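You operate a simulated robot arm through the tools that you are given. There is no shell and no other tool. Be economical: measure what you need, move in short steps, check, and stop when the job is done.

Carry out the task below with a simulated robot arm. There is one attempt and no reset: what you move stays moved.

Task
Sound the yellow tone, push the piston in, sound it again, draw the piston out and sound it once more. Where these are worked on the way, their far stop is far enough and under half their travel is too little: piston.

It is judged by the outcome, as a careful person would: the job done as asked, and still so three seconds after it is handed in. It fails if anything else is knocked over, pushed out of place, dropped, spilled or broken.

Robot
A 7-joint arm with a two-finger parallel gripper on a trunk, on a base that drives. Base frame: it is fixed to the floor where the robot stands at the start and does not move with it; the origin is under the middle of the robot, x ahead of it, y to its left, z up. Readings come in m, rad, newtons and seconds.
Its first joint turns from -2.897 to 2.897 rad. Places, roughly: black punch [0.6, -0.9, 0.9]; blue punch [0.8, -1, 1]; clear tube [0.9, 0, 0.9]; green punch [0.7, -0.9, 1]; piston [0.9, -0.4, 0.9]; red punch [0.8, -0.8, 1]; white punch [0.9, -0.9, 1]; yellow punch [0.7, -0.8, 1]; yellow tone key [0.7, 0.1, 0.9]. Payload 3.43 kg.
Tool frame: the origin (TCP) lies between the finger pads and is the grasp point; the fingertips stand 0.034 m ahead of it; z points along the fingers, y is the line along which they close. Largest opening 0.128 m; finger width 0.024, thickness 0.012; the body of the gripper, 0.048 by 0.13 m, starts 0.096 m behind the TCP.
Orientation is that of the tool frame in the base frame, as [roll, pitch, yaw] about the fixed x, y, z axes, in that order (R = Rz(yaw) Ry(pitch) Rx(roll)). With the fingers straight down and closing along the base's y, the tool's x points along the base's -x, its y along +y and its z along -z.

Tools
- The arm moves only by the tool nudge_tool. Its argument "steps" is a list of rows, each an object (a shift or turn left out is 0, a gripper value left out holds the last) with "translation": the shift along the base's x, y, z in mm, a list of three; "dr": the turn, a rotation vector about the base's x, y, z in rad, a list of three; "gripper": the closure in counts, from 0 (fully open) to 255 (shut). In form: [{"translation": [dx, dy, dz], "dr": [wx, wy, wz], "gripper": gripper}, ...]. A call has 1 to 10 rows; each row shifts and turns the commanded pose from where the row before left it. Each row takes 0.2 s and may step no farther than 0.05 m and 0.15 rad from the row before; otherwise, or with a gripper value out of range, the whole call is refused. Where a pose cannot be reached the arm comes as near as it can. A force on the tool above 60 N (or 10 N above the force at the start of the call, whichever is more), or a blocked arm, ends the call early, and 0.2 s more pass. The fingers move at their own pace (about 0.153 m/s each) and stop on an object; they squeeze with about 25 N. The grip force told is the motor's: it shows also when the fingers shut on nothing. Time passes only in rows, and 0.2 s behind the last, so rows that do not move let the fingers close. It gives the time, the measured TCP pose, the force on the tool (base axes), the opening and the grip force at its end, in the units of the frame above (readings bear some noise), with the torque about the TCP (base axes, N m) and any sound that the robot's microphone picked up.
- Cameras (640 x 400 px; columns grow to the right, rows downward): "scene" is now at [0.1989, 0.2541, 1.379]; the picture's right is [-0.48, -0.88, 0.00], its down [-0.41, 0.22, -0.89] and it looks along [0.78, -0.42, -0.46] (base axes); focal length 264 px, centre (320, 200). "wrist" rides on the gripper at [0.076, -0.011, -0.16] in the tool frame; the picture's right is [0.15, 0.99, 0.00], its down [-0.88, 0.13, -0.46] and it looks along [-0.45, 0.07, 0.89] (tool axes); focal length 234 px, centre (320, 200). There is no depth. A picture from a camera that has moved, and an enlarged one, comes with that camera's place and axes in the base frame and with its lens.
- camera(camera): a new picture of that camera. The clock stands still meanwhile.
- base_move(legs): drives the robot by 1 to 6 legs, each [ahead, turn to the left] in m and rad, along the robot's own axes; the way and the turn of a leg run together, so that a leg with both is an arc; at most 1.5 m and 3.142 rad a leg. The arm and the cameras ride along, it lands a little off, and it stops where it bumps. It gives what a move gives.
- pan_tilt(pan, tilt): turns the head with the scene camera to pan (to the left, within 2.094 rad either way) and tilt (down, from -0.506 to 1.204), counted from straight ahead of the robot. It gives what a move gives.
- close_up(camera, box): a new picture of the part [left, top, right, bottom] of that camera's present view, enlarged. The clock stands still meanwhile.
- finish_job(): hands the job in; it is judged then, once.

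Go step by step. Nothing tells you exact positions but the pictures and the camera data: compare them with the known pose of the tool, close in by small moves and look again before you grip or let go. The budget is 120 turns and 98 pictures, counting those below and the enlarged ones. Unless the task says otherwise, let go and move clear before handing in, and close with one line.

The tools are called as a command line: name --argument value ..., lists and objects as JSON in quotes. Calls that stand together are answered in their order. nudge_tool: Moves the arm, as the interface text tells. Its arguments: {"type":"object","properties":{"steps":{"type":"array"}},"required":["steps"]} The other tools are called the same way: base_move (legs) drives the base; pan_tilt (pan, tilt) turns the head that bears the scene camera; camera (camera) takes a picture; close_up (camera, box) takes an enlarged picture of a part of a camera's view; finish_job () hands the job in.

At the start:

```text
time_s: 0.0
ee_pos: [0.4891, -0.3316, 1.2948]
ee_rot: [3.138, -0.002, 3.091]
ft_force: [-2.2, -2.9, 0.4]
torque: [0.36, -0.24, -0.04]
opening: 0.128
gripper_force: 0.1
robot x, y, heading: [0.0013, 0.0694, -0.031]
head pan, tilt: [-0.464, 0.468]
```

scene: 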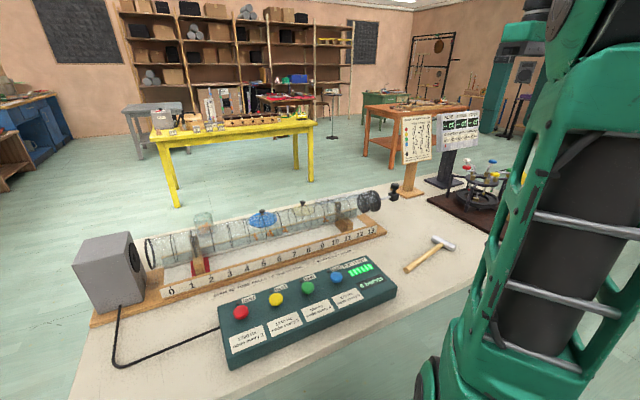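
wrist: 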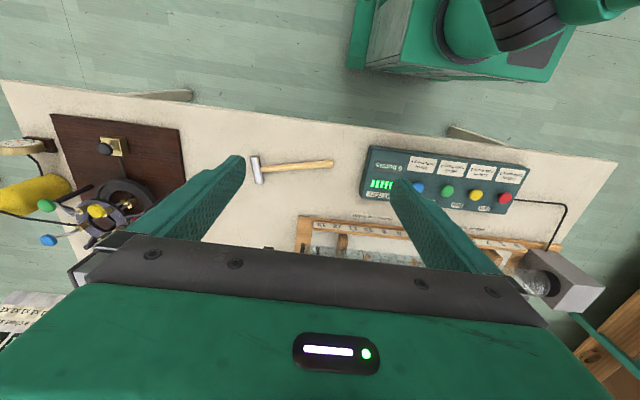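

I see a clear tube with a speaker at its left end and a piston with a black handle at its right end; in front of it is a box with four coloured keys. I'll look closer at both.

close_up --camera "scene" --box '[200, 240, 420, 378]'

close_up --camera "scene" --box '[280, 160, 440, 260]'

close_up --camera "scene" --box '[130, 180, 330, 305]'

close_up --camera "scene" --box '[390, 95, 490, 200]'

```text
2.90 times, centred on (310, 309) of scene
camera zoom: at [0.1989, 0.2541, 1.379], right [-0.48, -0.88, 0.0], down [-0.41, 0.22, -0.89], along [0.78, -0.42, -0.46], focal length 766 px, centre (349, -116)
```

zoom: 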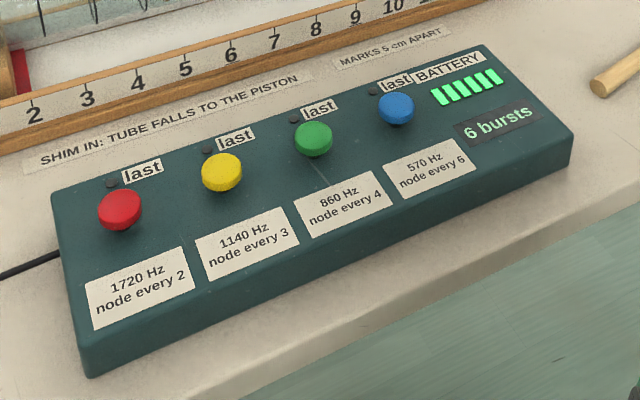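

```text
4.00 times, centred on (360, 210) of scene
camera zoom: at [0.1989, 0.2541, 1.379], right [-0.48, -0.88, 0.0], down [-0.41, 0.22, -0.89], along [0.78, -0.42, -0.46], focal length 1056 px, centre (160, 160)
```

zoom: 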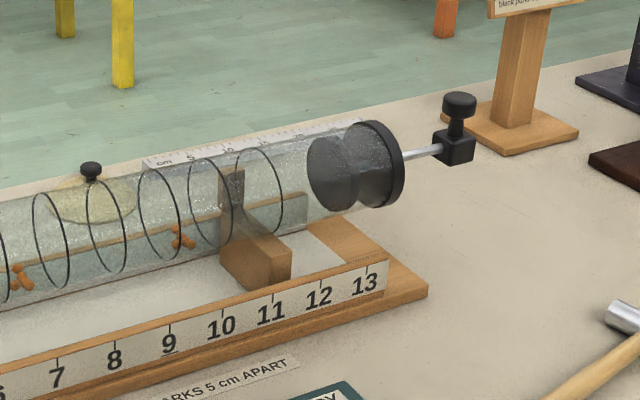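

```text
3.20 times, centred on (230, 242) of scene
camera zoom: at [0.1989, 0.2541, 1.379], right [-0.48, -0.88, 0.0], down [-0.41, 0.22, -0.89], along [0.78, -0.42, -0.46], focal length 845 px, centre (608, 64)
```

zoom: 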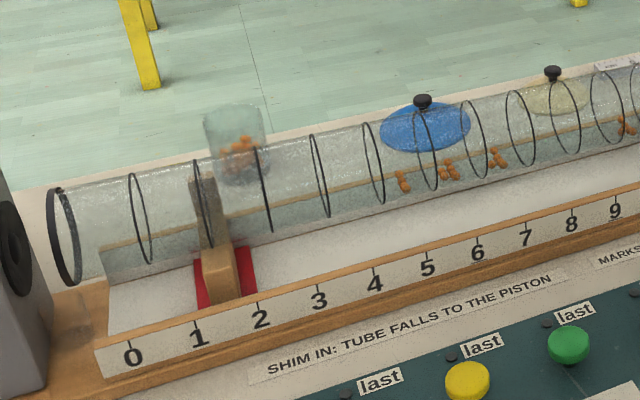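

```text
3.81 times, centred on (440, 148) of scene
camera zoom: at [0.1989, 0.2541, 1.379], right [-0.48, -0.88, 0.0], down [-0.41, 0.22, -0.89], along [0.78, -0.42, -0.46], focal length 1006 px, centre (-137, 400)
```

zoom: 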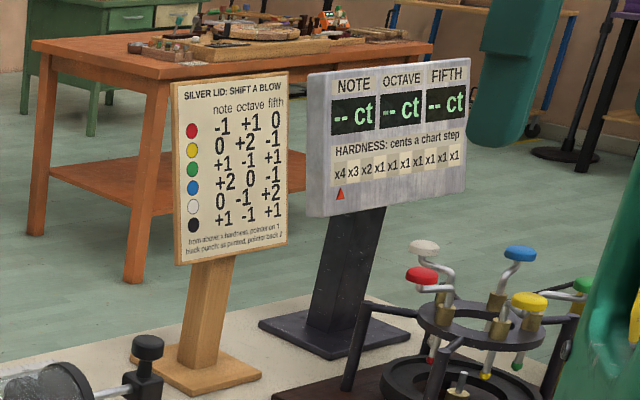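

The yellow key top comes out at about (0.652, 0.127, 0.870) from both views. I'll close the fingers and go above it, staying high.

nudge_tool --steps '[{"translation": [16, 46, 0], "gripper": 255}, {"translation": [16, 46, 0]}, {"translation": [16, 46, 0]}, {"translation": [16, 46, 0]}, {"translation": [16, 46, 0]}, {"translation": [16, 46, 0]}, {"translation": [16, 46, 0]}, {"translation": [16, 46, 0]}, {"translation": [16, 46, 0]}, {"translation": [16, 45, 0]}]'

nudge_tool --steps '[{"translation": [0, 0, -48]}, {"translation": [0, 0, -48]}, {"translation": [0, 0, -48]}, {"translation": [0, 0, -48]}, {"translation": [0, 0, -48]}, {"translation": [0, 0, -40]}, {"translation": [0, 0, -30]}]'

camera --camera "wrist"

camera --camera "scene"

```text
time_s: 2.2
ee_pos: [0.6326, 0.1319, 1.3025]
ee_rot: [3.14, 0.013, 3.089]
ft_force: [-0.4, -0.3, 1.0]
torque: [0.01, -0.08, 0.01]
opening: 0.0001
gripper_force: 25.0
robot x, y, heading: [-0.001, 0.0681, -0.027]
head pan, tilt: [-0.464, 0.468]
```

```text
time_s: 3.8
ee_pos: [0.6345, 0.1313, 0.9911]
ee_rot: [3.139, 0.01, 3.089]
ft_force: [0.0, 0.1, 0.1]
torque: [0.0, -0.03, 0.02]
opening: 0.0
gripper_force: 25.1
robot x, y, heading: [0.0022, 0.0673, -0.036]
head pan, tilt: [-0.464, 0.468]
```

```text
91 pictures are left
camera wrist: at [0.5579, 0.1239, 1.1502], right [-0.09, 1.0, 0.0], down [0.88, 0.08, 0.47], along [0.46, 0.04, -0.89], focal length 234 px, centre (320, 200)
```

wrist: 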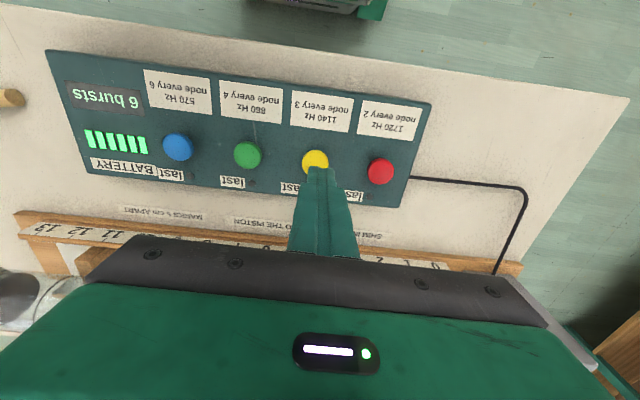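

```text
90 pictures are left
camera scene: at [0.1995, 0.2562, 1.3785], right [-0.48, -0.88, 0.01], down [-0.41, 0.21, -0.89], along [0.78, -0.42, -0.46], focal length 264 px, centre (320, 200)
```

scene: 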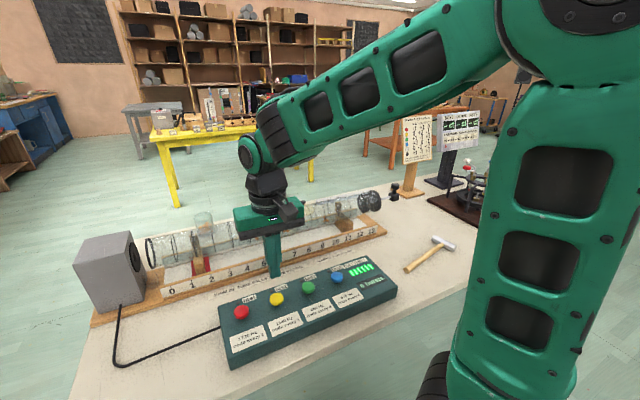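

The fingertip is about 14 mm short in x and 5 mm off in y. I'll correct that and go down to about 15 mm above the key.

nudge_tool --steps '[{"translation": [13, -5, 0]}, {"translation": [0, 0, -35]}, {"translation": [0, 0, -30]}, {}]'

camera --camera "wrist"

close_up --camera "scene" --box '[200, 220, 360, 320]'

```text
time_s: 4.8
ee_pos: [0.6441, 0.1272, 0.9256]
ee_rot: [3.14, 0.011, 3.09]
ft_force: [-0.4, 0.4, -0.7]
torque: [0.0, -0.01, 0.02]
opening: 0.0
gripper_force: 24.5
robot x, y, heading: [0.0019, 0.0741, -0.028]
head pan, tilt: [-0.464, 0.468]
```

```text
89 pictures are left
camera wrist: at [0.5682, 0.1184, 1.0848], right [-0.09, 1.0, 0.0], down [0.88, 0.08, 0.46], along [0.46, 0.04, -0.89], focal length 234 px, centre (320, 200)
```

wrist: 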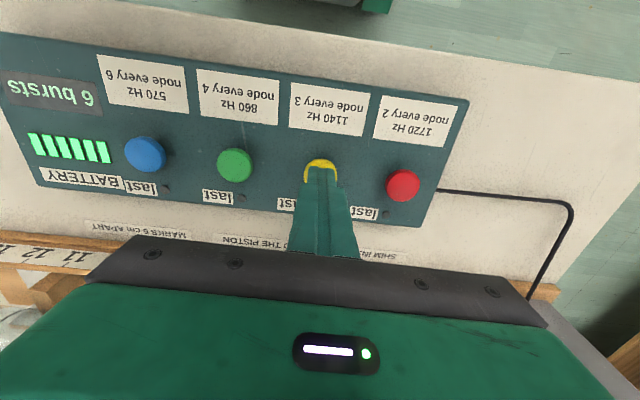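

```text
4.00 times, centred on (280, 270) of scene
camera zoom: at [0.1997, 0.2563, 1.3784], right [-0.48, -0.88, 0.01], down [-0.41, 0.21, -0.89], along [0.78, -0.42, -0.46], focal length 1056 px, centre (480, -80)
```

zoom: 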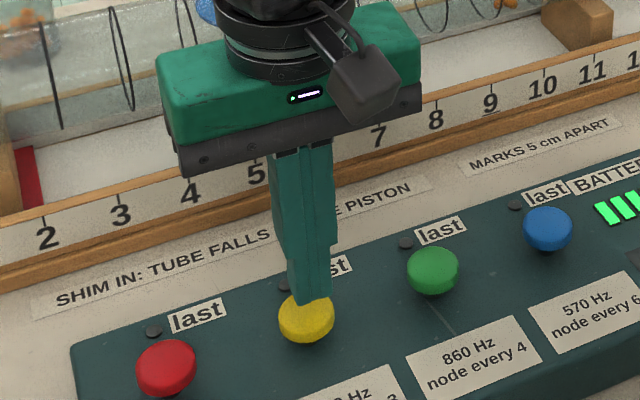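

The tip is nearly over the key. I'll correct 6 mm in x and lower in small steps, watching for a sound.

nudge_tool --steps '[{"translation": [6, -1, 0]}, {"translation": [0, 0, -6]}, {"translation": [0, 0, -5]}, {"translation": [0, 0, -4]}]'

```text
time_s: 5.8
ee_pos: [0.6517, 0.1239, 0.9112]
ee_rot: [3.14, 0.011, 3.091]
ft_force: [0.2, 0.3, -0.1]
torque: [-0.01, 0.03, 0.01]
opening: 0.0
gripper_force: 24.9
robot x, y, heading: [0.0002, 0.0716, -0.036]
head pan, tilt: [-0.464, 0.468]
```

nudge_tool --steps '[{"translation": [0, 0, -4]}, {"translation": [0, 0, -3]}]'

close_up --camera "scene" --box '[200, 220, 360, 320]'

```text
time_s: 6.4
ee_pos: [0.6525, 0.1255, 0.9071]
ee_rot: [3.14, 0.009, 3.089]
ft_force: [0.0, -0.1, -0.4]
torque: [0.0, 0.02, 0.01]
opening: 0.0001
gripper_force: 25.2
robot x, y, heading: [0.0042, 0.0725, -0.035]
head pan, tilt: [-0.464, 0.468]
```

```text
4.00 times, centred on (280, 270) of scene
camera zoom: at [0.1998, 0.2562, 1.3784], right [-0.48, -0.88, 0.01], down [-0.41, 0.21, -0.89], along [0.78, -0.43, -0.46], focal length 1056 px, centre (480, -80)
```

zoom: 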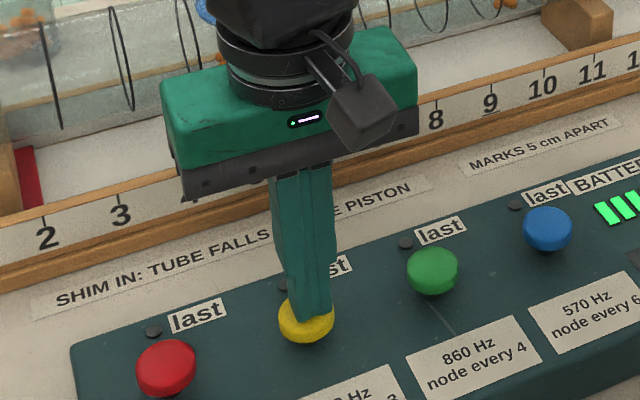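

The tip is almost touching the yellow key. Continuing downward in small steps.

nudge_tool --steps '[{"translation": [0, 0, -3]}, {"translation": [0, 0, -2]}]'

```text
time_s: 7.0
ee_pos: [0.6518, 0.1251, 0.9006]
ee_rot: [3.14, 0.011, 3.088]
ft_force: [0.1, 1.0, 1.7]
torque: [-0.02, 0.03, 0.01]
opening: 0.0
gripper_force: 24.7
robot x, y, heading: [0.0028, 0.0669, -0.032]
head pan, tilt: [-0.464, 0.468]
```

nudge_tool --steps '[{"translation": [0, 0, -2]}]'

```text
time_s: 7.4
ee_pos: [0.6523, 0.1257, 0.897]
ee_rot: [3.14, 0.012, 3.089]
ft_force: [-0.7, -0.1, 2.1]
torque: [0.01, 0.05, 0.0]
opening: 0.0001
gripper_force: 25.0
robot x, y, heading: [-0.0012, 0.0708, -0.029]
head pan, tilt: [-0.464, 0.468]
```

nudge_tool --steps '[{"translation": [0, 0, -2]}]'

```text
time_s: 7.8
ee_pos: [0.6517, 0.1253, 0.8954]
ee_rot: [3.139, 0.011, 3.089]
ft_force: [0.0, 0.7, 2.9]
torque: [0.02, 0.04, -0.01]
opening: 0.0
gripper_force: 25.0
robot x, y, heading: [0.0039, 0.0682, -0.036]
head pan, tilt: [-0.464, 0.468]
heard: click
```

A click was heard; I'll check the burst display.

close_up --camera "scene" --box '[200, 220, 420, 358]'

close_up --camera "scene" --box '[130, 180, 400, 310]'

```text
2.90 times, centred on (310, 289) of scene
camera zoom: at [0.1997, 0.2563, 1.3784], right [-0.48, -0.88, 0.01], down [-0.41, 0.21, -0.89], along [0.78, -0.42, -0.46], focal length 766 px, centre (349, -58)
```

zoom: 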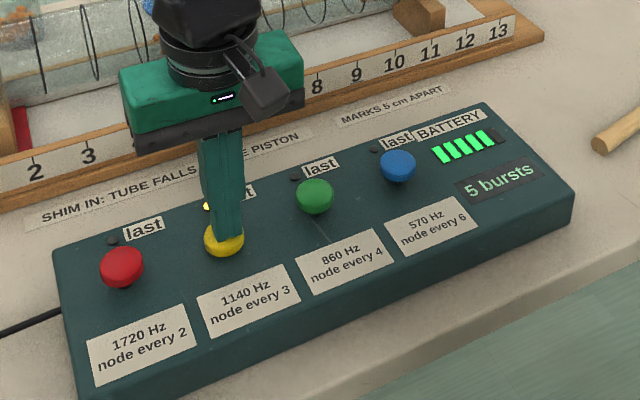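

```text
2.37 times, centred on (265, 245) of scene
camera zoom: at [0.1997, 0.2563, 1.3784], right [-0.48, -0.88, 0.01], down [-0.41, 0.21, -0.89], along [0.78, -0.42, -0.46], focal length 626 px, centre (450, 93)
```

zoom: 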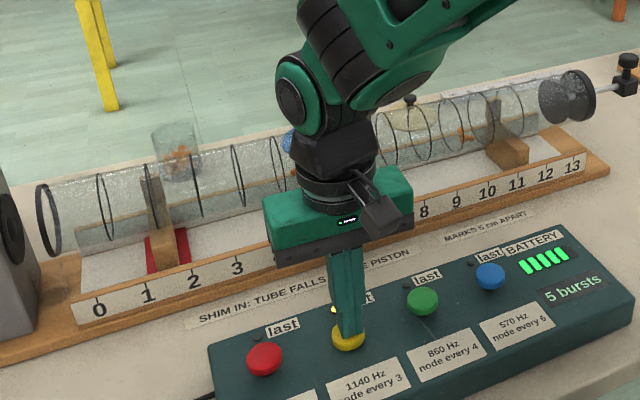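

The first yellow tone sounded (5 bursts left, yellow lamp lit). I'll lift off and go look at the piston handle from above.

nudge_tool --steps '[{"translation": [0, 0, 20]}, {"translation": [0, 0, 48]}, {"translation": [0, 0, 48]}, {"translation": [0, 0, 48]}, {"translation": [0, 0, 48]}, {"translation": [0, 0, 48]}, {"translation": [0, 0, 40]}]'

nudge_tool --steps '[{"translation": [8, -48, 0]}, {"translation": [8, -48, 0]}, {"translation": [8, -48, 0]}, {"translation": [8, -48, 0]}, {"translation": [8, -48, 0]}, {"translation": [8, -48, 0]}, {"translation": [8, -48, 0]}, {"translation": [8, -48, 0]}, {"translation": [8, -48, 0]}, {"translation": [8, -48, 0]}]'

camera --camera "wrist"

camera --camera "scene"

```text
time_s: 9.4
ee_pos: [0.6521, 0.127, 1.1962]
ee_rot: [3.141, 0.009, 3.09]
ft_force: [-0.2, -0.6, -0.6]
torque: [0.01, 0.0, 0.01]
opening: 0.0
gripper_force: 24.8
robot x, y, heading: [0.0033, 0.0715, -0.028]
head pan, tilt: [-0.464, 0.468]
```

```text
time_s: 11.6
ee_pos: [0.7317, -0.3549, 1.196]
ee_rot: [-3.141, 0.012, 3.092]
ft_force: [0.7, 1.2, 0.6]
torque: [-0.1, -0.03, -0.01]
opening: 0.0
gripper_force: 24.8
robot x, y, heading: [0.0033, 0.0686, -0.036]
head pan, tilt: [-0.464, 0.468]
```

```text
84 pictures are left
camera wrist: at [0.6545, -0.3628, 1.3559], right [-0.1, 1.0, 0.0], down [0.88, 0.09, 0.47], along [0.46, 0.04, -0.89], focal length 234 px, centre (320, 200)
```

wrist: 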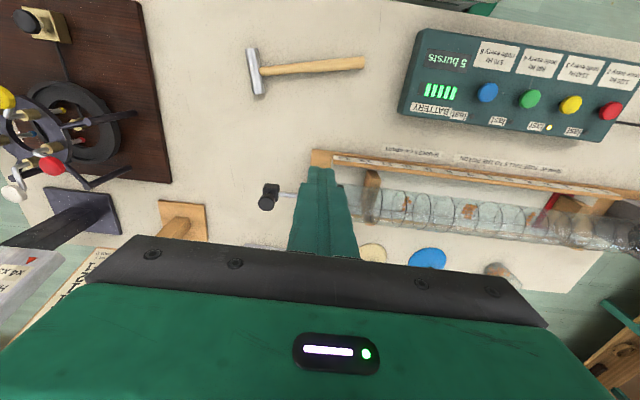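

```text
83 pictures are left
camera scene: at [0.1995, 0.2567, 1.3784], right [-0.48, -0.88, 0.01], down [-0.41, 0.21, -0.89], along [0.78, -0.42, -0.46], focal length 264 px, centre (320, 200)
```

scene: 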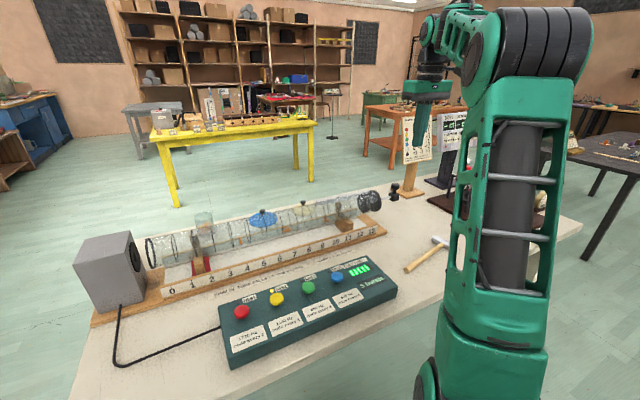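

The handle is around (0.85, -0.435, 0.96), just at the reach limit, so I'd like the base about 8 cm closer. I'll look down to see how much room there is in front of the table, and zoom in on the handle.

close_up --camera "wrist" --box '[230, 160, 390, 260]'

pan_tilt --pan -0.1 --tilt 1.1

camera --camera "scene"

```text
4.00 times, centred on (310, 210) of wrist
camera zoom: at [0.6545, -0.3628, 1.3559], right [-0.1, 1.0, 0.0], down [0.88, 0.09, 0.47], along [0.46, 0.04, -0.89], focal length 937 px, centre (360, 160)
```

zoom: 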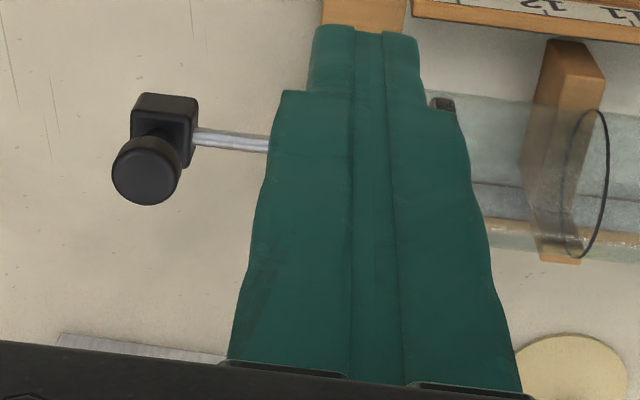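

```text
time_s: 12.6
ee_pos: [0.7322, -0.3544, 1.1969]
ee_rot: [-3.141, 0.01, 3.089]
ft_force: [-0.9, -0.2, -0.4]
torque: [0.0, 0.0, -0.03]
opening: 0.0
gripper_force: 25.5
robot x, y, heading: [0.0043, 0.0693, -0.034]
head pan, tilt: [-0.099, 1.1]
```

```text
81 pictures are left
camera scene: at [0.1812, 0.2915, 1.3281], right [-0.13, -0.99, 0.0], down [-0.89, 0.12, -0.44], along [0.44, -0.06, -0.9], focal length 264 px, centre (320, 200)
```

scene: 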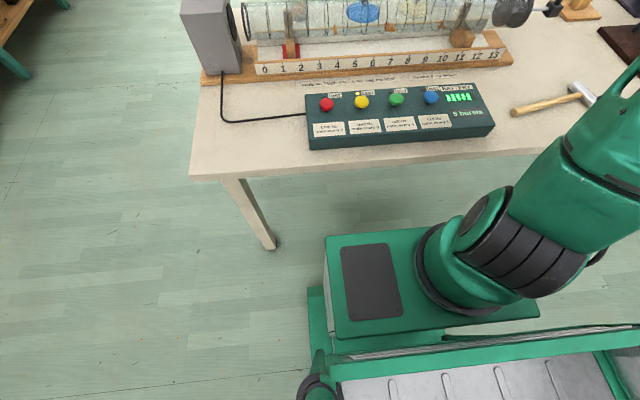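

The handle knob is at about (0.881, -0.447, 0.952), 1.02 m from the axis, which is beyond reach. I want to shift the robot about 0.2 m to its right by a turn-back-turn manoeuvre, so first I'll check the floor behind it and draw the arm in.

nudge_tool --steps '[{"translation": [-48, 0, 0]}, {"translation": [-48, 0, 0]}, {"translation": [-48, 0, 0]}, {"translation": [0, 0, 40]}]'

pan_tilt --pan 2.09 --tilt 0.7

camera --camera "scene"

pan_tilt --pan -2.09 --tilt 0.7

camera --camera "scene"

```text
time_s: 13.6
ee_pos: [0.59, -0.3567, 1.2322]
ee_rot: [-3.141, 0.007, 3.09]
ft_force: [1.0, -0.1, -0.1]
torque: [0.05, 0.0, 0.02]
opening: 0.0003
gripper_force: 24.8
robot x, y, heading: [0.0051, 0.0695, -0.034]
head pan, tilt: [-0.099, 1.1]
```

```text
time_s: 15.7
ee_pos: [0.5895, -0.3569, 1.2318]
ee_rot: [-3.141, 0.009, 3.089]
ft_force: [0.0, -0.2, -0.4]
torque: [-0.03, 0.02, 0.05]
opening: 0.0
gripper_force: 24.6
robot x, y, heading: [0.0012, 0.0687, -0.033]
head pan, tilt: [2.089, 0.7]
```

```text
80 pictures are left
camera scene: at [0.0793, 0.375, 1.3595], right [0.88, 0.47, -0.01], down [0.29, -0.57, -0.77], along [-0.37, 0.68, -0.64], focal length 264 px, centre (320, 200)
```

scene: 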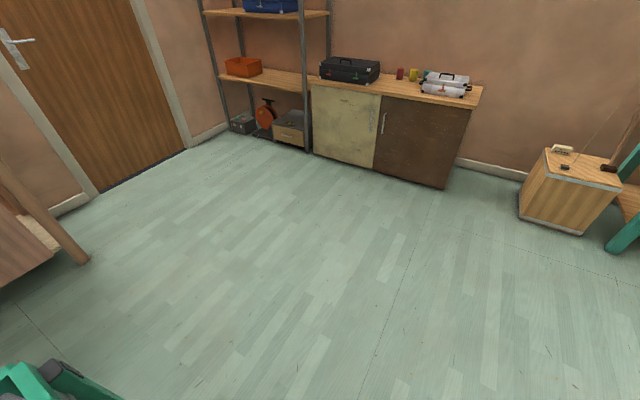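

```text
time_s: 19.1
ee_pos: [0.5903, -0.3566, 1.2317]
ee_rot: [-3.14, 0.006, 3.089]
ft_force: [0.0, 0.3, 0.9]
torque: [0.0, -0.02, 0.02]
opening: 0.0
gripper_force: 25.0
robot x, y, heading: [-0.0001, 0.0685, -0.032]
head pan, tilt: [-2.089, 0.7]
```

```text
79 pictures are left
camera scene: at [0.0745, 0.2274, 1.3595], right [-0.85, 0.52, 0.01], down [0.33, 0.55, -0.77], along [-0.41, -0.65, -0.64], focal length 264 px, centre (320, 200)
```

scene: 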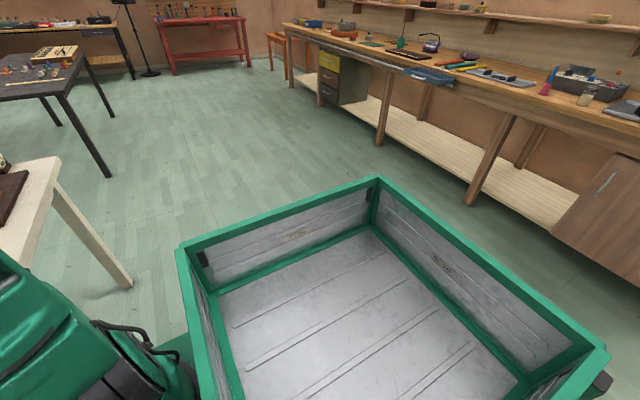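

Behind the robot there is about 0.8 m free to the bench, so a small manoeuvre is safe: turn left, back up, turn right, go ahead.

base_move --legs '[[0, 0.8], [-0.27, 0], [0, -0.77], [0.19, 0]]'

pan_tilt --pan -0.3 --tilt 0.55

camera --camera "scene"

camera --camera "wrist"

```text
time_s: 26.8
ee_pos: [0.5946, -0.5344, 1.2325]
ee_rot: [-3.14, 0.007, 3.106]
ft_force: [0.4, -0.6, 0.8]
torque: [0.02, 0.0, 0.0]
opening: 0.0
gripper_force: 24.8
robot x, y, heading: [-0.0016, -0.1148, -0.012]
head pan, tilt: [-2.089, 0.7]
```

```text
time_s: 28.6
ee_pos: [0.5827, -0.5359, 1.2383]
ee_rot: [-3.136, 0.018, 3.107]
ft_force: [-0.4, -0.3, -0.3]
torque: [0.01, 0.01, -0.01]
opening: 0.0002
gripper_force: 25.0
robot x, y, heading: [-0.0011, -0.1188, -0.01]
head pan, tilt: [-0.3, 0.55]
```

```text
78 pictures are left
camera scene: at [0.1979, 0.0855, 1.3709], right [-0.31, -0.95, 0.0], down [-0.51, 0.16, -0.85], along [0.8, -0.26, -0.53], focal length 264 px, centre (320, 200)
```

scene: 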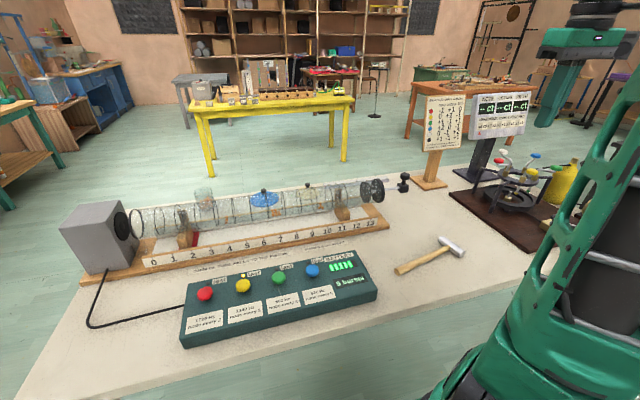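

```text
77 pictures are left
camera wrist: at [0.5046, -0.5434, 1.3964], right [-0.11, 0.99, -0.01], down [0.88, 0.1, 0.47], along [0.47, 0.04, -0.88], focal length 234 px, centre (320, 200)
```

wrist: 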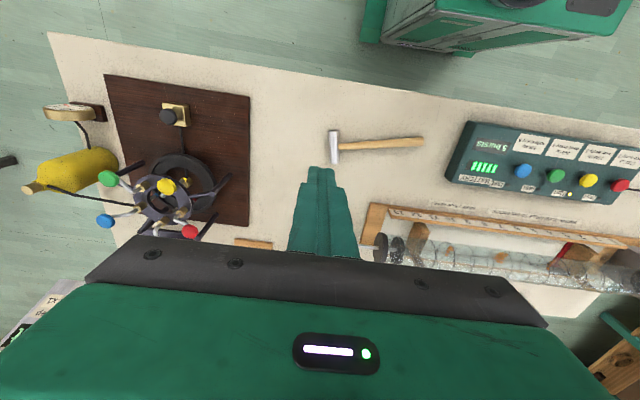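

The base moved cleanly. Now I'll turn the gripper a quarter so the fingers close along x, and bring it over the handle, opening the fingers partway.

nudge_tool --steps '[{"translation": [28, 9, 0], "dr": [0, 0, -0.149], "gripper": 120}, {"translation": [28, 9, 0], "dr": [0, 0, -0.149]}, {"translation": [28, 9, 0], "dr": [0, 0, -0.149]}, {"translation": [28, 9, 0], "dr": [0, 0, -0.149]}, {"translation": [28, 9, 0], "dr": [0, 0, -0.149]}, {"translation": [28, 9, 0], "dr": [0, 0, -0.149]}, {"translation": [28, 9, 0], "dr": [0, 0, -0.149]}, {"translation": [28, 9, 0], "dr": [0, 0, -0.149]}, {"translation": [28, 9, 0], "dr": [0, 0, -0.149]}, {"translation": [28, 9, 0], "dr": [0, 0, -0.149]}]'

nudge_tool --steps '[{"translation": [0, 0, -40], "dr": [0, 0, -0.045]}, {"translation": [0, 0, -40]}, {"translation": [0, 0, -40]}, {}]'

camera --camera "wrist"

close_up --camera "scene" --box '[320, 110, 480, 210]'

```text
time_s: 30.8
ee_pos: [0.8605, -0.4447, 1.2427]
ee_rot: [3.141, 0.022, 1.615]
ft_force: [-0.1, 0.6, 0.1]
torque: [-0.03, -0.09, -0.01]
opening: 0.0676
gripper_force: 0.0
robot x, y, heading: [-0.0016, -0.1213, -0.012]
head pan, tilt: [-0.3, 0.55]
```

```text
time_s: 31.8
ee_pos: [0.8601, -0.4449, 1.1198]
ee_rot: [-3.138, 0.022, 1.573]
ft_force: [1.1, -0.6, 0.3]
torque: [0.01, -0.01, 0.01]
opening: 0.0679
gripper_force: 0.1
robot x, y, heading: [-0.0013, -0.1218, -0.015]
head pan, tilt: [-0.3, 0.55]
```

```text
76 pictures are left
camera wrist: at [0.8503, -0.366, 1.2782], right [0.99, 0.15, -0.01], down [0.13, -0.87, 0.47], along [0.06, -0.47, -0.88], focal length 234 px, centre (320, 200)
```

wrist: 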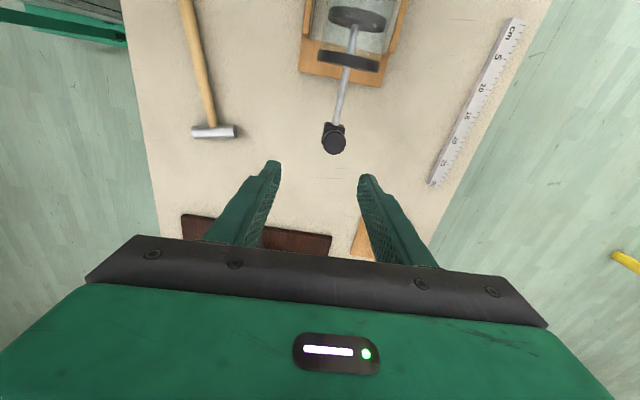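

```text
4.00 times, centred on (400, 160) of scene
camera zoom: at [0.1981, 0.0856, 1.3709], right [-0.31, -0.95, 0.0], down [-0.51, 0.16, -0.85], along [0.8, -0.26, -0.53], focal length 1056 px, centre (0, 360)
```

zoom: 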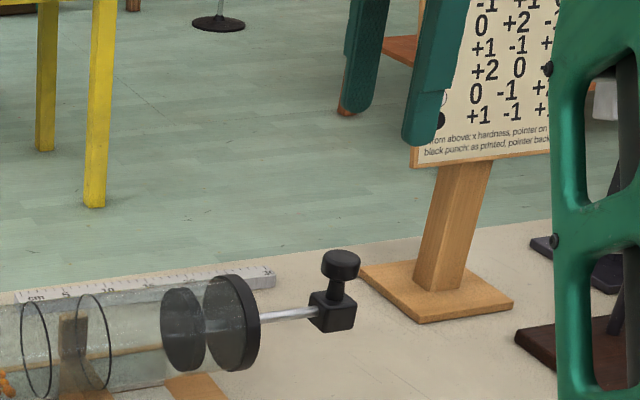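

From this view the knob is at about (0.879, -0.448) and the rod runs along +y, with some 8 cm of rod outside the cap. I'll centre on it and go down in two stages.

nudge_tool --steps '[{"translation": [19, -5, 0]}, {"translation": [0, 0, -40]}, {"translation": [0, 0, -40]}, {}]'

camera --camera "wrist"

close_up --camera "scene" --box '[320, 110, 480, 210]'

```text
time_s: 32.8
ee_pos: [0.8807, -0.4492, 1.0395]
ee_rot: [-3.138, 0.021, 1.574]
ft_force: [-0.2, 0.8, 0.3]
torque: [-0.01, 0.01, -0.03]
opening: 0.0675
gripper_force: 0.0
robot x, y, heading: [-0.0019, -0.1197, -0.018]
head pan, tilt: [-0.3, 0.55]
```

```text
74 pictures are left
camera wrist: at [0.8707, -0.3692, 1.1975], right [0.99, 0.15, -0.01], down [0.13, -0.87, 0.47], along [0.06, -0.47, -0.88], focal length 234 px, centre (320, 200)
```

wrist: 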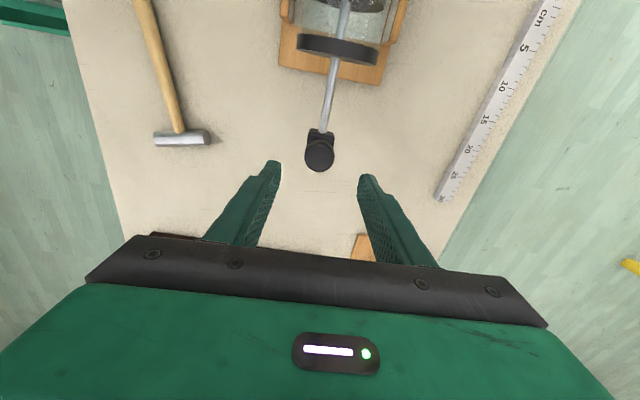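

```text
4.00 times, centred on (400, 160) of scene
camera zoom: at [0.1981, 0.0856, 1.3709], right [-0.31, -0.95, 0.0], down [-0.51, 0.16, -0.85], along [0.8, -0.26, -0.53], focal length 1056 px, centre (0, 360)
```

zoom: 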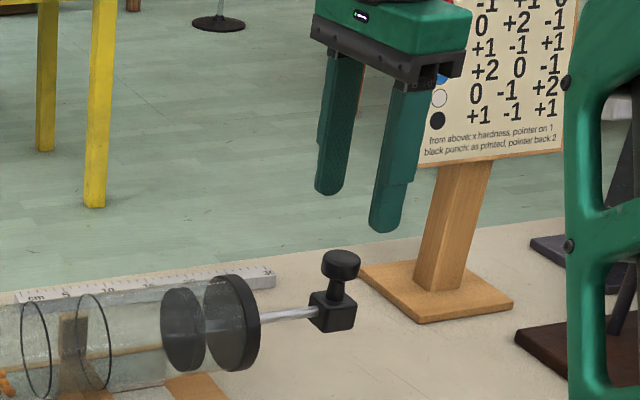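

Aligned with the knob. Lowering around it so the pads cover the block and knob.

nudge_tool --steps '[{"translation": [0, 0, -30]}, {"translation": [0, 0, -30]}, {"translation": [0, 0, -28]}, {"translation": [0, 0, -24]}, {}]'

camera --camera "wrist"

close_up --camera "scene" --box '[320, 110, 480, 210]'

```text
time_s: 34.0
ee_pos: [0.8784, -0.4478, 0.9279]
ee_rot: [-3.136, 0.021, 1.572]
ft_force: [-0.1, 0.3, 0.6]
torque: [0.01, 0.0, 0.0]
opening: 0.0675
gripper_force: 0.0
robot x, y, heading: [-0.0015, -0.1228, -0.018]
head pan, tilt: [-0.3, 0.55]
```

```text
72 pictures are left
camera wrist: at [0.8694, -0.3698, 1.086], right [0.99, 0.15, -0.01], down [0.13, -0.87, 0.47], along [0.06, -0.47, -0.88], focal length 234 px, centre (320, 200)
```

wrist: 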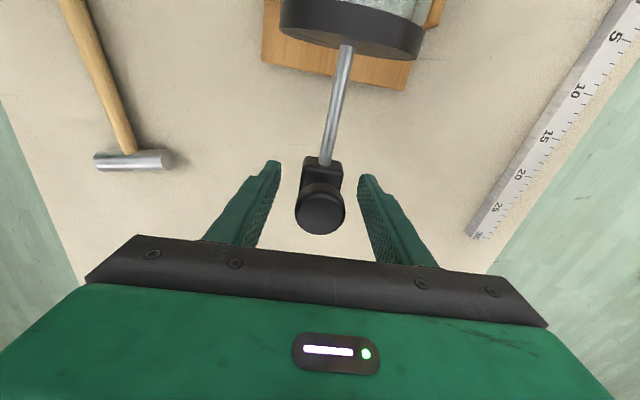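

```text
4.00 times, centred on (400, 160) of scene
camera zoom: at [0.1981, 0.0856, 1.3709], right [-0.31, -0.95, 0.0], down [-0.51, 0.16, -0.85], along [0.8, -0.26, -0.53], focal length 1056 px, centre (0, 360)
```

zoom: 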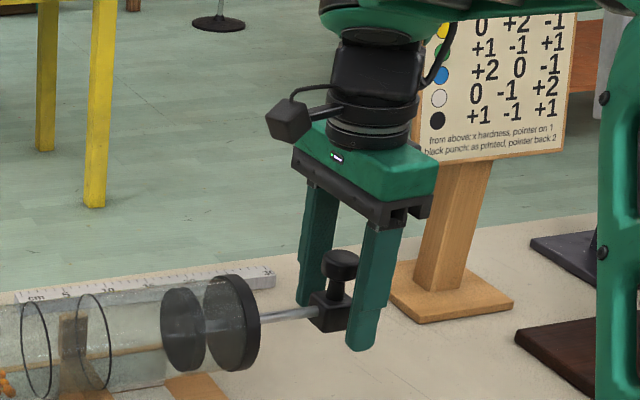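

The fingers straddle the block and knob. Closing on it.

nudge_tool --steps '[{"translation": [0, -1, 0], "gripper": 255}, {}, {}]'

close_up --camera "scene" --box '[320, 110, 480, 210]'

```text
time_s: 34.8
ee_pos: [0.8786, -0.4488, 0.9293]
ee_rot: [-3.136, 0.022, 1.573]
ft_force: [-7.4, 10.3, -2.8]
torque: [0.19, -0.22, -1.25]
opening: 0.0322
gripper_force: 45.3
robot x, y, heading: [-0.0023, -0.1249, -0.013]
head pan, tilt: [-0.3, 0.55]
```

```text
4.00 times, centred on (400, 160) of scene
camera zoom: at [0.1979, 0.0859, 1.3708], right [-0.31, -0.95, 0.0], down [-0.51, 0.16, -0.85], along [0.8, -0.26, -0.53], focal length 1056 px, centre (0, 360)
```

zoom: 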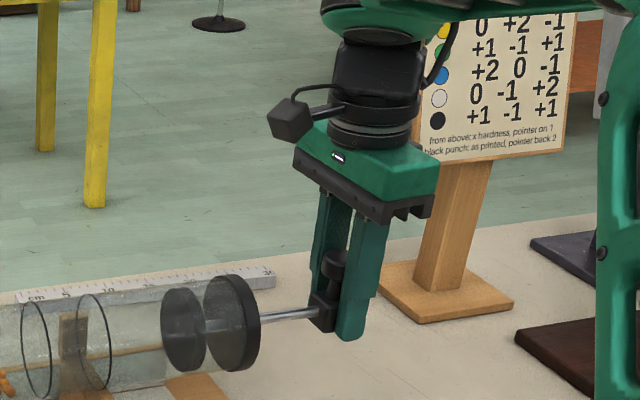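

The handle is gripped (32 mm). Now pushing the piston in along +y in small steps.

nudge_tool --steps '[{"translation": [0, 5, 0], "dr": [0, 0, -0.02]}, {"translation": [0, 8, 0]}, {"translation": [0, 8, 0]}, {"translation": [0, 8, 0]}]'

close_up --camera "scene" --box '[320, 110, 480, 210]'

```text
time_s: 35.8
ee_pos: [0.8796, -0.4233, 0.9278]
ee_rot: [3.141, 0.021, 1.552]
ft_force: [16.5, -0.2, 6.2]
torque: [-0.2, 0.2, -1.49]
opening: 0.0318
gripper_force: 44.3
robot x, y, heading: [-0.0026, -0.1171, -0.016]
head pan, tilt: [-0.3, 0.55]
```

```text
4.00 times, centred on (400, 160) of scene
camera zoom: at [0.1986, 0.0856, 1.3708], right [-0.31, -0.95, 0.0], down [-0.51, 0.16, -0.85], along [0.8, -0.26, -0.53], focal length 1056 px, centre (0, 360)
```

zoom: 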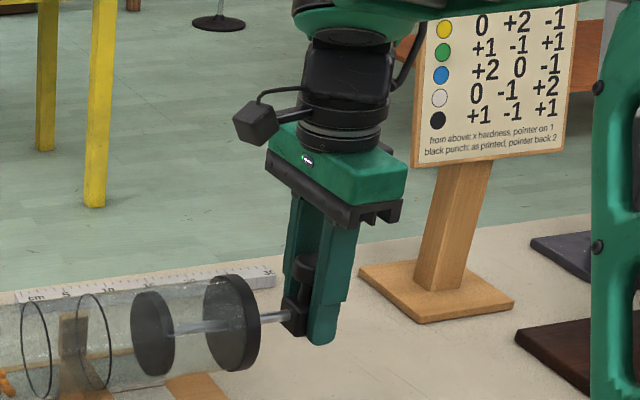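

The piston is sliding in freely; the sideways force says the rod's line leans a bit to +x. I'll correct and keep pushing.

nudge_tool --steps '[{"translation": [1.2, 6, 0], "dr": [0, 0, -0.02]}, {"translation": [0.3, 8, 0]}, {"translation": [0.3, 8, 0]}]'

close_up --camera "scene" --box '[320, 110, 480, 210]'

```text
time_s: 36.6
ee_pos: [0.8807, -0.4026, 0.9288]
ee_rot: [-3.141, 0.024, 1.528]
ft_force: [12.3, -17.3, 18.3]
torque: [0.76, 0.41, 1.61]
opening: 0.0321
gripper_force: 45.0
robot x, y, heading: [-0.0022, -0.1202, -0.013]
head pan, tilt: [-0.3, 0.55]
```

```text
4.00 times, centred on (400, 160) of scene
camera zoom: at [0.1978, 0.0852, 1.371], right [-0.31, -0.95, 0.0], down [-0.51, 0.16, -0.85], along [0.8, -0.26, -0.53], focal length 1056 px, centre (0, 360)
```

zoom: 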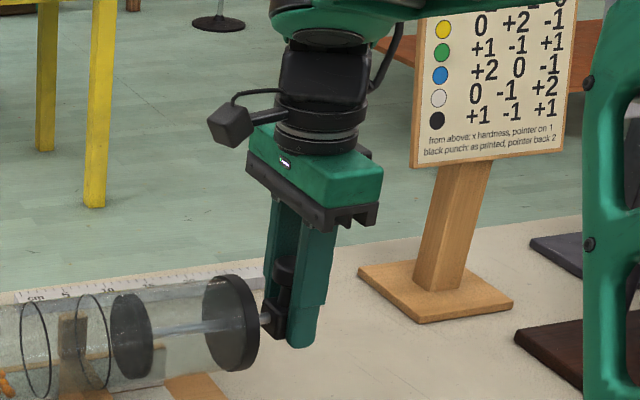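

It has gone in about 46 mm and resistance is appearing. I'll try a little further to see whether it is at the stop.

nudge_tool --steps '[{"translation": [0.3, 3, 0.5], "dr": [0, 0, 0.012]}, {"translation": [0.2, 3, 0]}]'

close_up --camera "scene" --box '[320, 110, 480, 210]'

```text
time_s: 37.2
ee_pos: [0.8767, -0.402, 0.9303]
ee_rot: [3.13, 0.03, 1.535]
ft_force: [90.7, -22.0, -82.5]
torque: [-1.02, 3.29, -0.86]
opening: 0.0403
gripper_force: 45.7
robot x, y, heading: [-0.0019, -0.1179, -0.019]
head pan, tilt: [-0.3, 0.55]
stopped in row 2: the force on the tool passed its limit at 64 N (the readings are from after the stop); the commanded pose is now the measured one
```

```text
4.00 times, centred on (400, 160) of scene
camera zoom: at [0.206, 0.0838, 1.3701], right [-0.31, -0.95, 0.0], down [-0.51, 0.16, -0.84], along [0.8, -0.26, -0.54], focal length 1056 px, centre (0, 360)
```

zoom: 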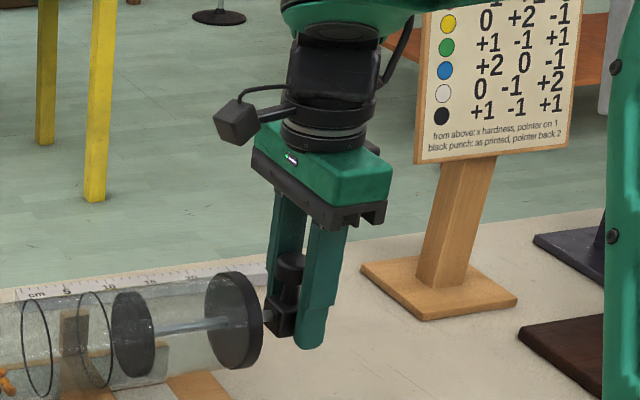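

The stop was hit, with the piston fully in. I'll open the fingers at once to relieve the force.

nudge_tool --steps '[{"gripper": 110}, {}, {}]'

camera --camera "wrist"

camera --camera "scene"

```text
time_s: 38.0
ee_pos: [0.869, -0.4014, 0.9411]
ee_rot: [3.13, 0.028, 1.533]
ft_force: [0.5, -0.3, -0.2]
torque: [-0.01, 0.0, -0.02]
opening: 0.0728
gripper_force: 0.1
robot x, y, heading: [-0.0002, -0.1194, -0.017]
head pan, tilt: [-0.3, 0.55]
```

```text
66 pictures are left
camera wrist: at [0.8596, -0.3205, 1.0979], right [0.99, 0.11, 0.01], down [0.09, -0.87, 0.48], along [0.06, -0.48, -0.88], focal length 234 px, centre (320, 200)
```

wrist: 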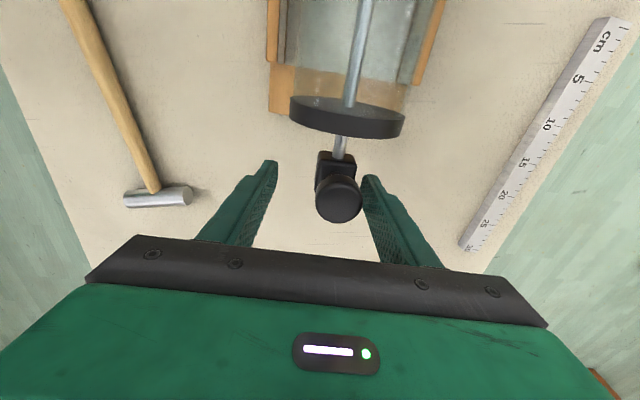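

```text
65 pictures are left
camera scene: at [0.1981, 0.0856, 1.3709], right [-0.31, -0.95, 0.0], down [-0.51, 0.16, -0.85], along [0.8, -0.26, -0.53], focal length 264 px, centre (320, 200)
```

scene: 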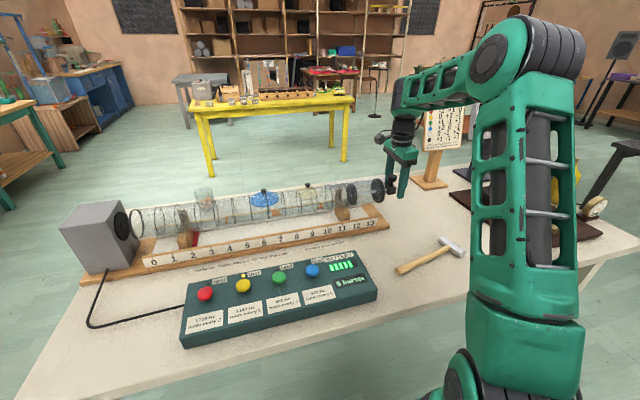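

The fingers are free but off-centre; I'll shift +x to centre, then rise straight up and check the apparatus.

nudge_tool --steps '[{"translation": [11, 0, 0]}, {"translation": [0, 0, 30]}, {"translation": [0, 0, 48]}, {"translation": [0, 0, 48]}, {"translation": [0, 0, 48]}, {"translation": [0, 0, 48]}]'

close_up --camera "scene" --box '[320, 110, 480, 210]'

close_up --camera "scene" --box '[50, 165, 410, 390]'

```text
time_s: 39.4
ee_pos: [0.8793, -0.4013, 1.1626]
ee_rot: [3.128, 0.031, 1.533]
ft_force: [-0.6, -0.5, -1.2]
torque: [-0.01, 0.01, 0.01]
opening: 0.0728
gripper_force: 0.1
robot x, y, heading: [0.0001, -0.118, -0.014]
head pan, tilt: [-0.3, 0.55]
```

```text
4.00 times, centred on (400, 160) of scene
camera zoom: at [0.1983, 0.0855, 1.3709], right [-0.31, -0.95, 0.0], down [-0.51, 0.16, -0.85], along [0.8, -0.26, -0.53], focal length 1056 px, centre (0, 360)
```

zoom: 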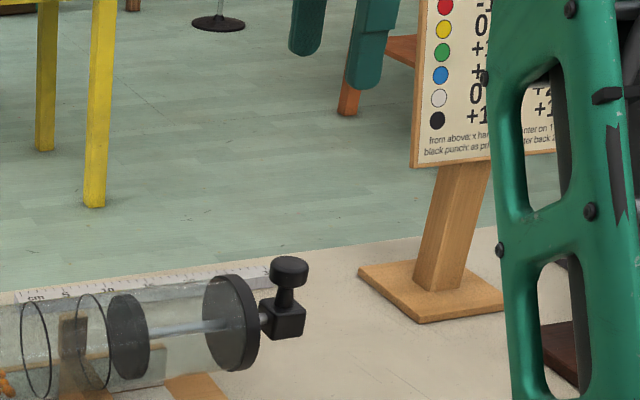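

```text
1.78 times, centred on (230, 278) of scene
camera zoom: at [0.1983, 0.0855, 1.3709], right [-0.31, -0.95, 0.0], down [-0.51, 0.16, -0.85], along [0.8, -0.26, -0.53], focal length 470 px, centre (480, 62)
```

zoom: 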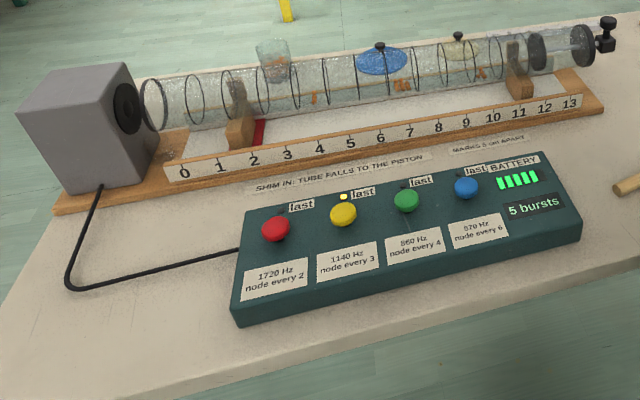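

The piston is well in (about 5 cm, at its stop) and nothing else moved. Now back to the yellow key with fingers closed.

nudge_tool --steps '[{"translation": [-19, 44, 0], "gripper": 255}, {"translation": [-19, 44, 0]}, {"translation": [-19, 44, 0]}, {"translation": [-19, 44, 0]}, {"translation": [-19, 44, 0]}, {"translation": [-19, 44, 0]}, {"translation": [-19, 44, 0]}, {"translation": [-19, 44, 0]}, {"translation": [-19, 44, 0]}, {"translation": [-19, 44, 0]}]'

nudge_tool --steps '[{"translation": [-19, 44, 0]}, {"translation": [-18, 43, 0]}, {"translation": [0, 0, -45]}, {"translation": [0, 0, -45]}, {"translation": [0, 0, -45]}, {"translation": [0, 0, -45]}, {"translation": [0, 0, -40]}, {}]'

camera --camera "wrist"

close_up --camera "scene" --box '[160, 230, 320, 330]'

```text
time_s: 41.6
ee_pos: [0.688, 0.0411, 1.163]
ee_rot: [3.13, 0.029, 1.529]
ft_force: [-0.6, 0.3, 1.3]
torque: [0.08, 0.02, 0.02]
opening: 0.0
gripper_force: 24.9
robot x, y, heading: [0.0022, -0.1213, -0.015]
head pan, tilt: [-0.3, 0.55]
```

```text
time_s: 43.4
ee_pos: [0.6531, 0.1237, 0.9416]
ee_rot: [3.128, 0.029, 1.532]
ft_force: [0.1, -0.3, 0.7]
torque: [-0.01, 0.01, 0.02]
opening: 0.0
gripper_force: 25.2
robot x, y, heading: [-0.0018, -0.1223, -0.016]
head pan, tilt: [-0.3, 0.55]
```

```text
62 pictures are left
camera wrist: at [0.6436, 0.2048, 1.0987], right [0.99, 0.11, 0.01], down [0.09, -0.87, 0.48], along [0.06, -0.48, -0.88], focal length 234 px, centre (320, 200)
```

wrist: 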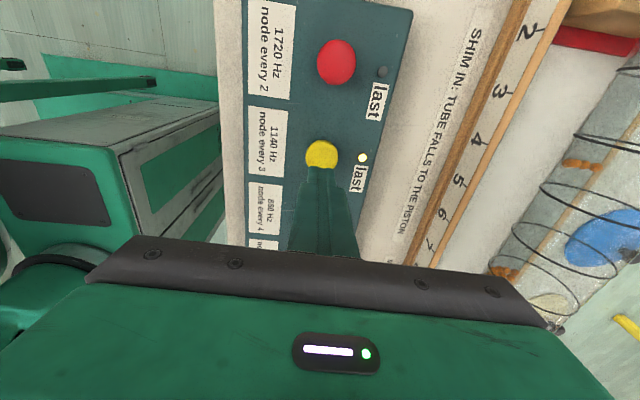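

```text
4.00 times, centred on (240, 280) of scene
camera zoom: at [0.1981, 0.0856, 1.3709], right [-0.31, -0.95, 0.0], down [-0.51, 0.16, -0.85], along [0.8, -0.26, -0.53], focal length 1056 px, centre (640, -120)
```

zoom: 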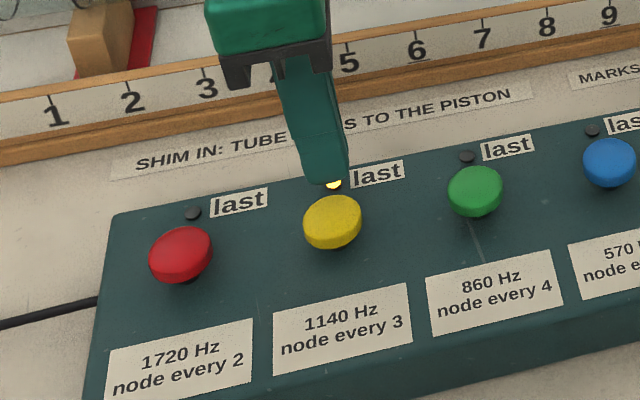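

The key centre reads (0.654, 0.130); I'll move 4 mm in y and lower to just above the earlier contact height.

nudge_tool --steps '[{"translation": [1, 4, 0]}, {"translation": [0, 0, -15]}, {"translation": [0, 0, -15]}, {"translation": [0, 0, -4]}]'

close_up --camera "scene" --box '[160, 230, 320, 330]'

```text
time_s: 44.4
ee_pos: [0.6544, 0.1289, 0.9068]
ee_rot: [3.129, 0.03, 1.533]
ft_force: [-0.6, -0.2, -0.6]
torque: [0.01, 0.0, -0.02]
opening: 0.0001
gripper_force: 25.4
robot x, y, heading: [-0.003, -0.1228, -0.01]
head pan, tilt: [-0.3, 0.55]
```

```text
4.00 times, centred on (240, 280) of scene
camera zoom: at [0.1981, 0.0856, 1.3709], right [-0.31, -0.95, 0.0], down [-0.51, 0.16, -0.85], along [0.8, -0.26, -0.53], focal length 1056 px, centre (640, -120)
```

zoom: 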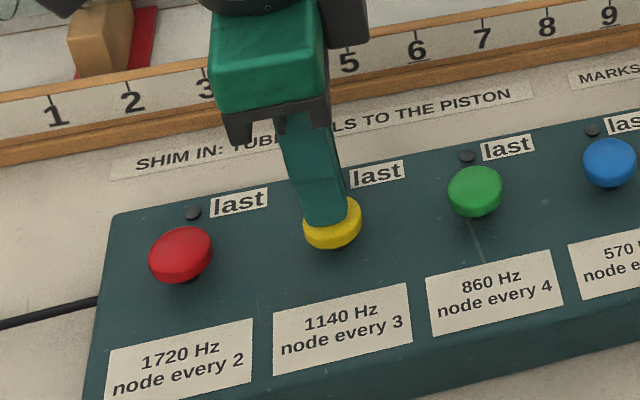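

Directly over the key. Pressing in small steps.

nudge_tool --steps '[{"translation": [0, 0, -3]}, {"translation": [0, 0, -3]}, {"translation": [0, 0, -3]}]'

```text
time_s: 45.2
ee_pos: [0.6554, 0.1297, 0.8994]
ee_rot: [3.128, 0.032, 1.532]
ft_force: [0.4, 1.0, 0.8]
torque: [0.03, -0.01, -0.05]
opening: 0.0
gripper_force: 25.5
robot x, y, heading: [0.0025, -0.1173, -0.012]
head pan, tilt: [-0.3, 0.55]
```

nudge_tool --steps '[{"translation": [0, 0, -2]}, {"translation": [0, 0, -1]}]'

```text
time_s: 45.8
ee_pos: [0.6543, 0.1286, 0.8965]
ee_rot: [3.128, 0.029, 1.532]
ft_force: [0.3, -1.9, 2.5]
torque: [0.0, -0.02, 0.03]
opening: 0.0
gripper_force: 25.2
robot x, y, heading: [-0.0044, -0.1185, -0.015]
head pan, tilt: [-0.3, 0.55]
heard: click
```

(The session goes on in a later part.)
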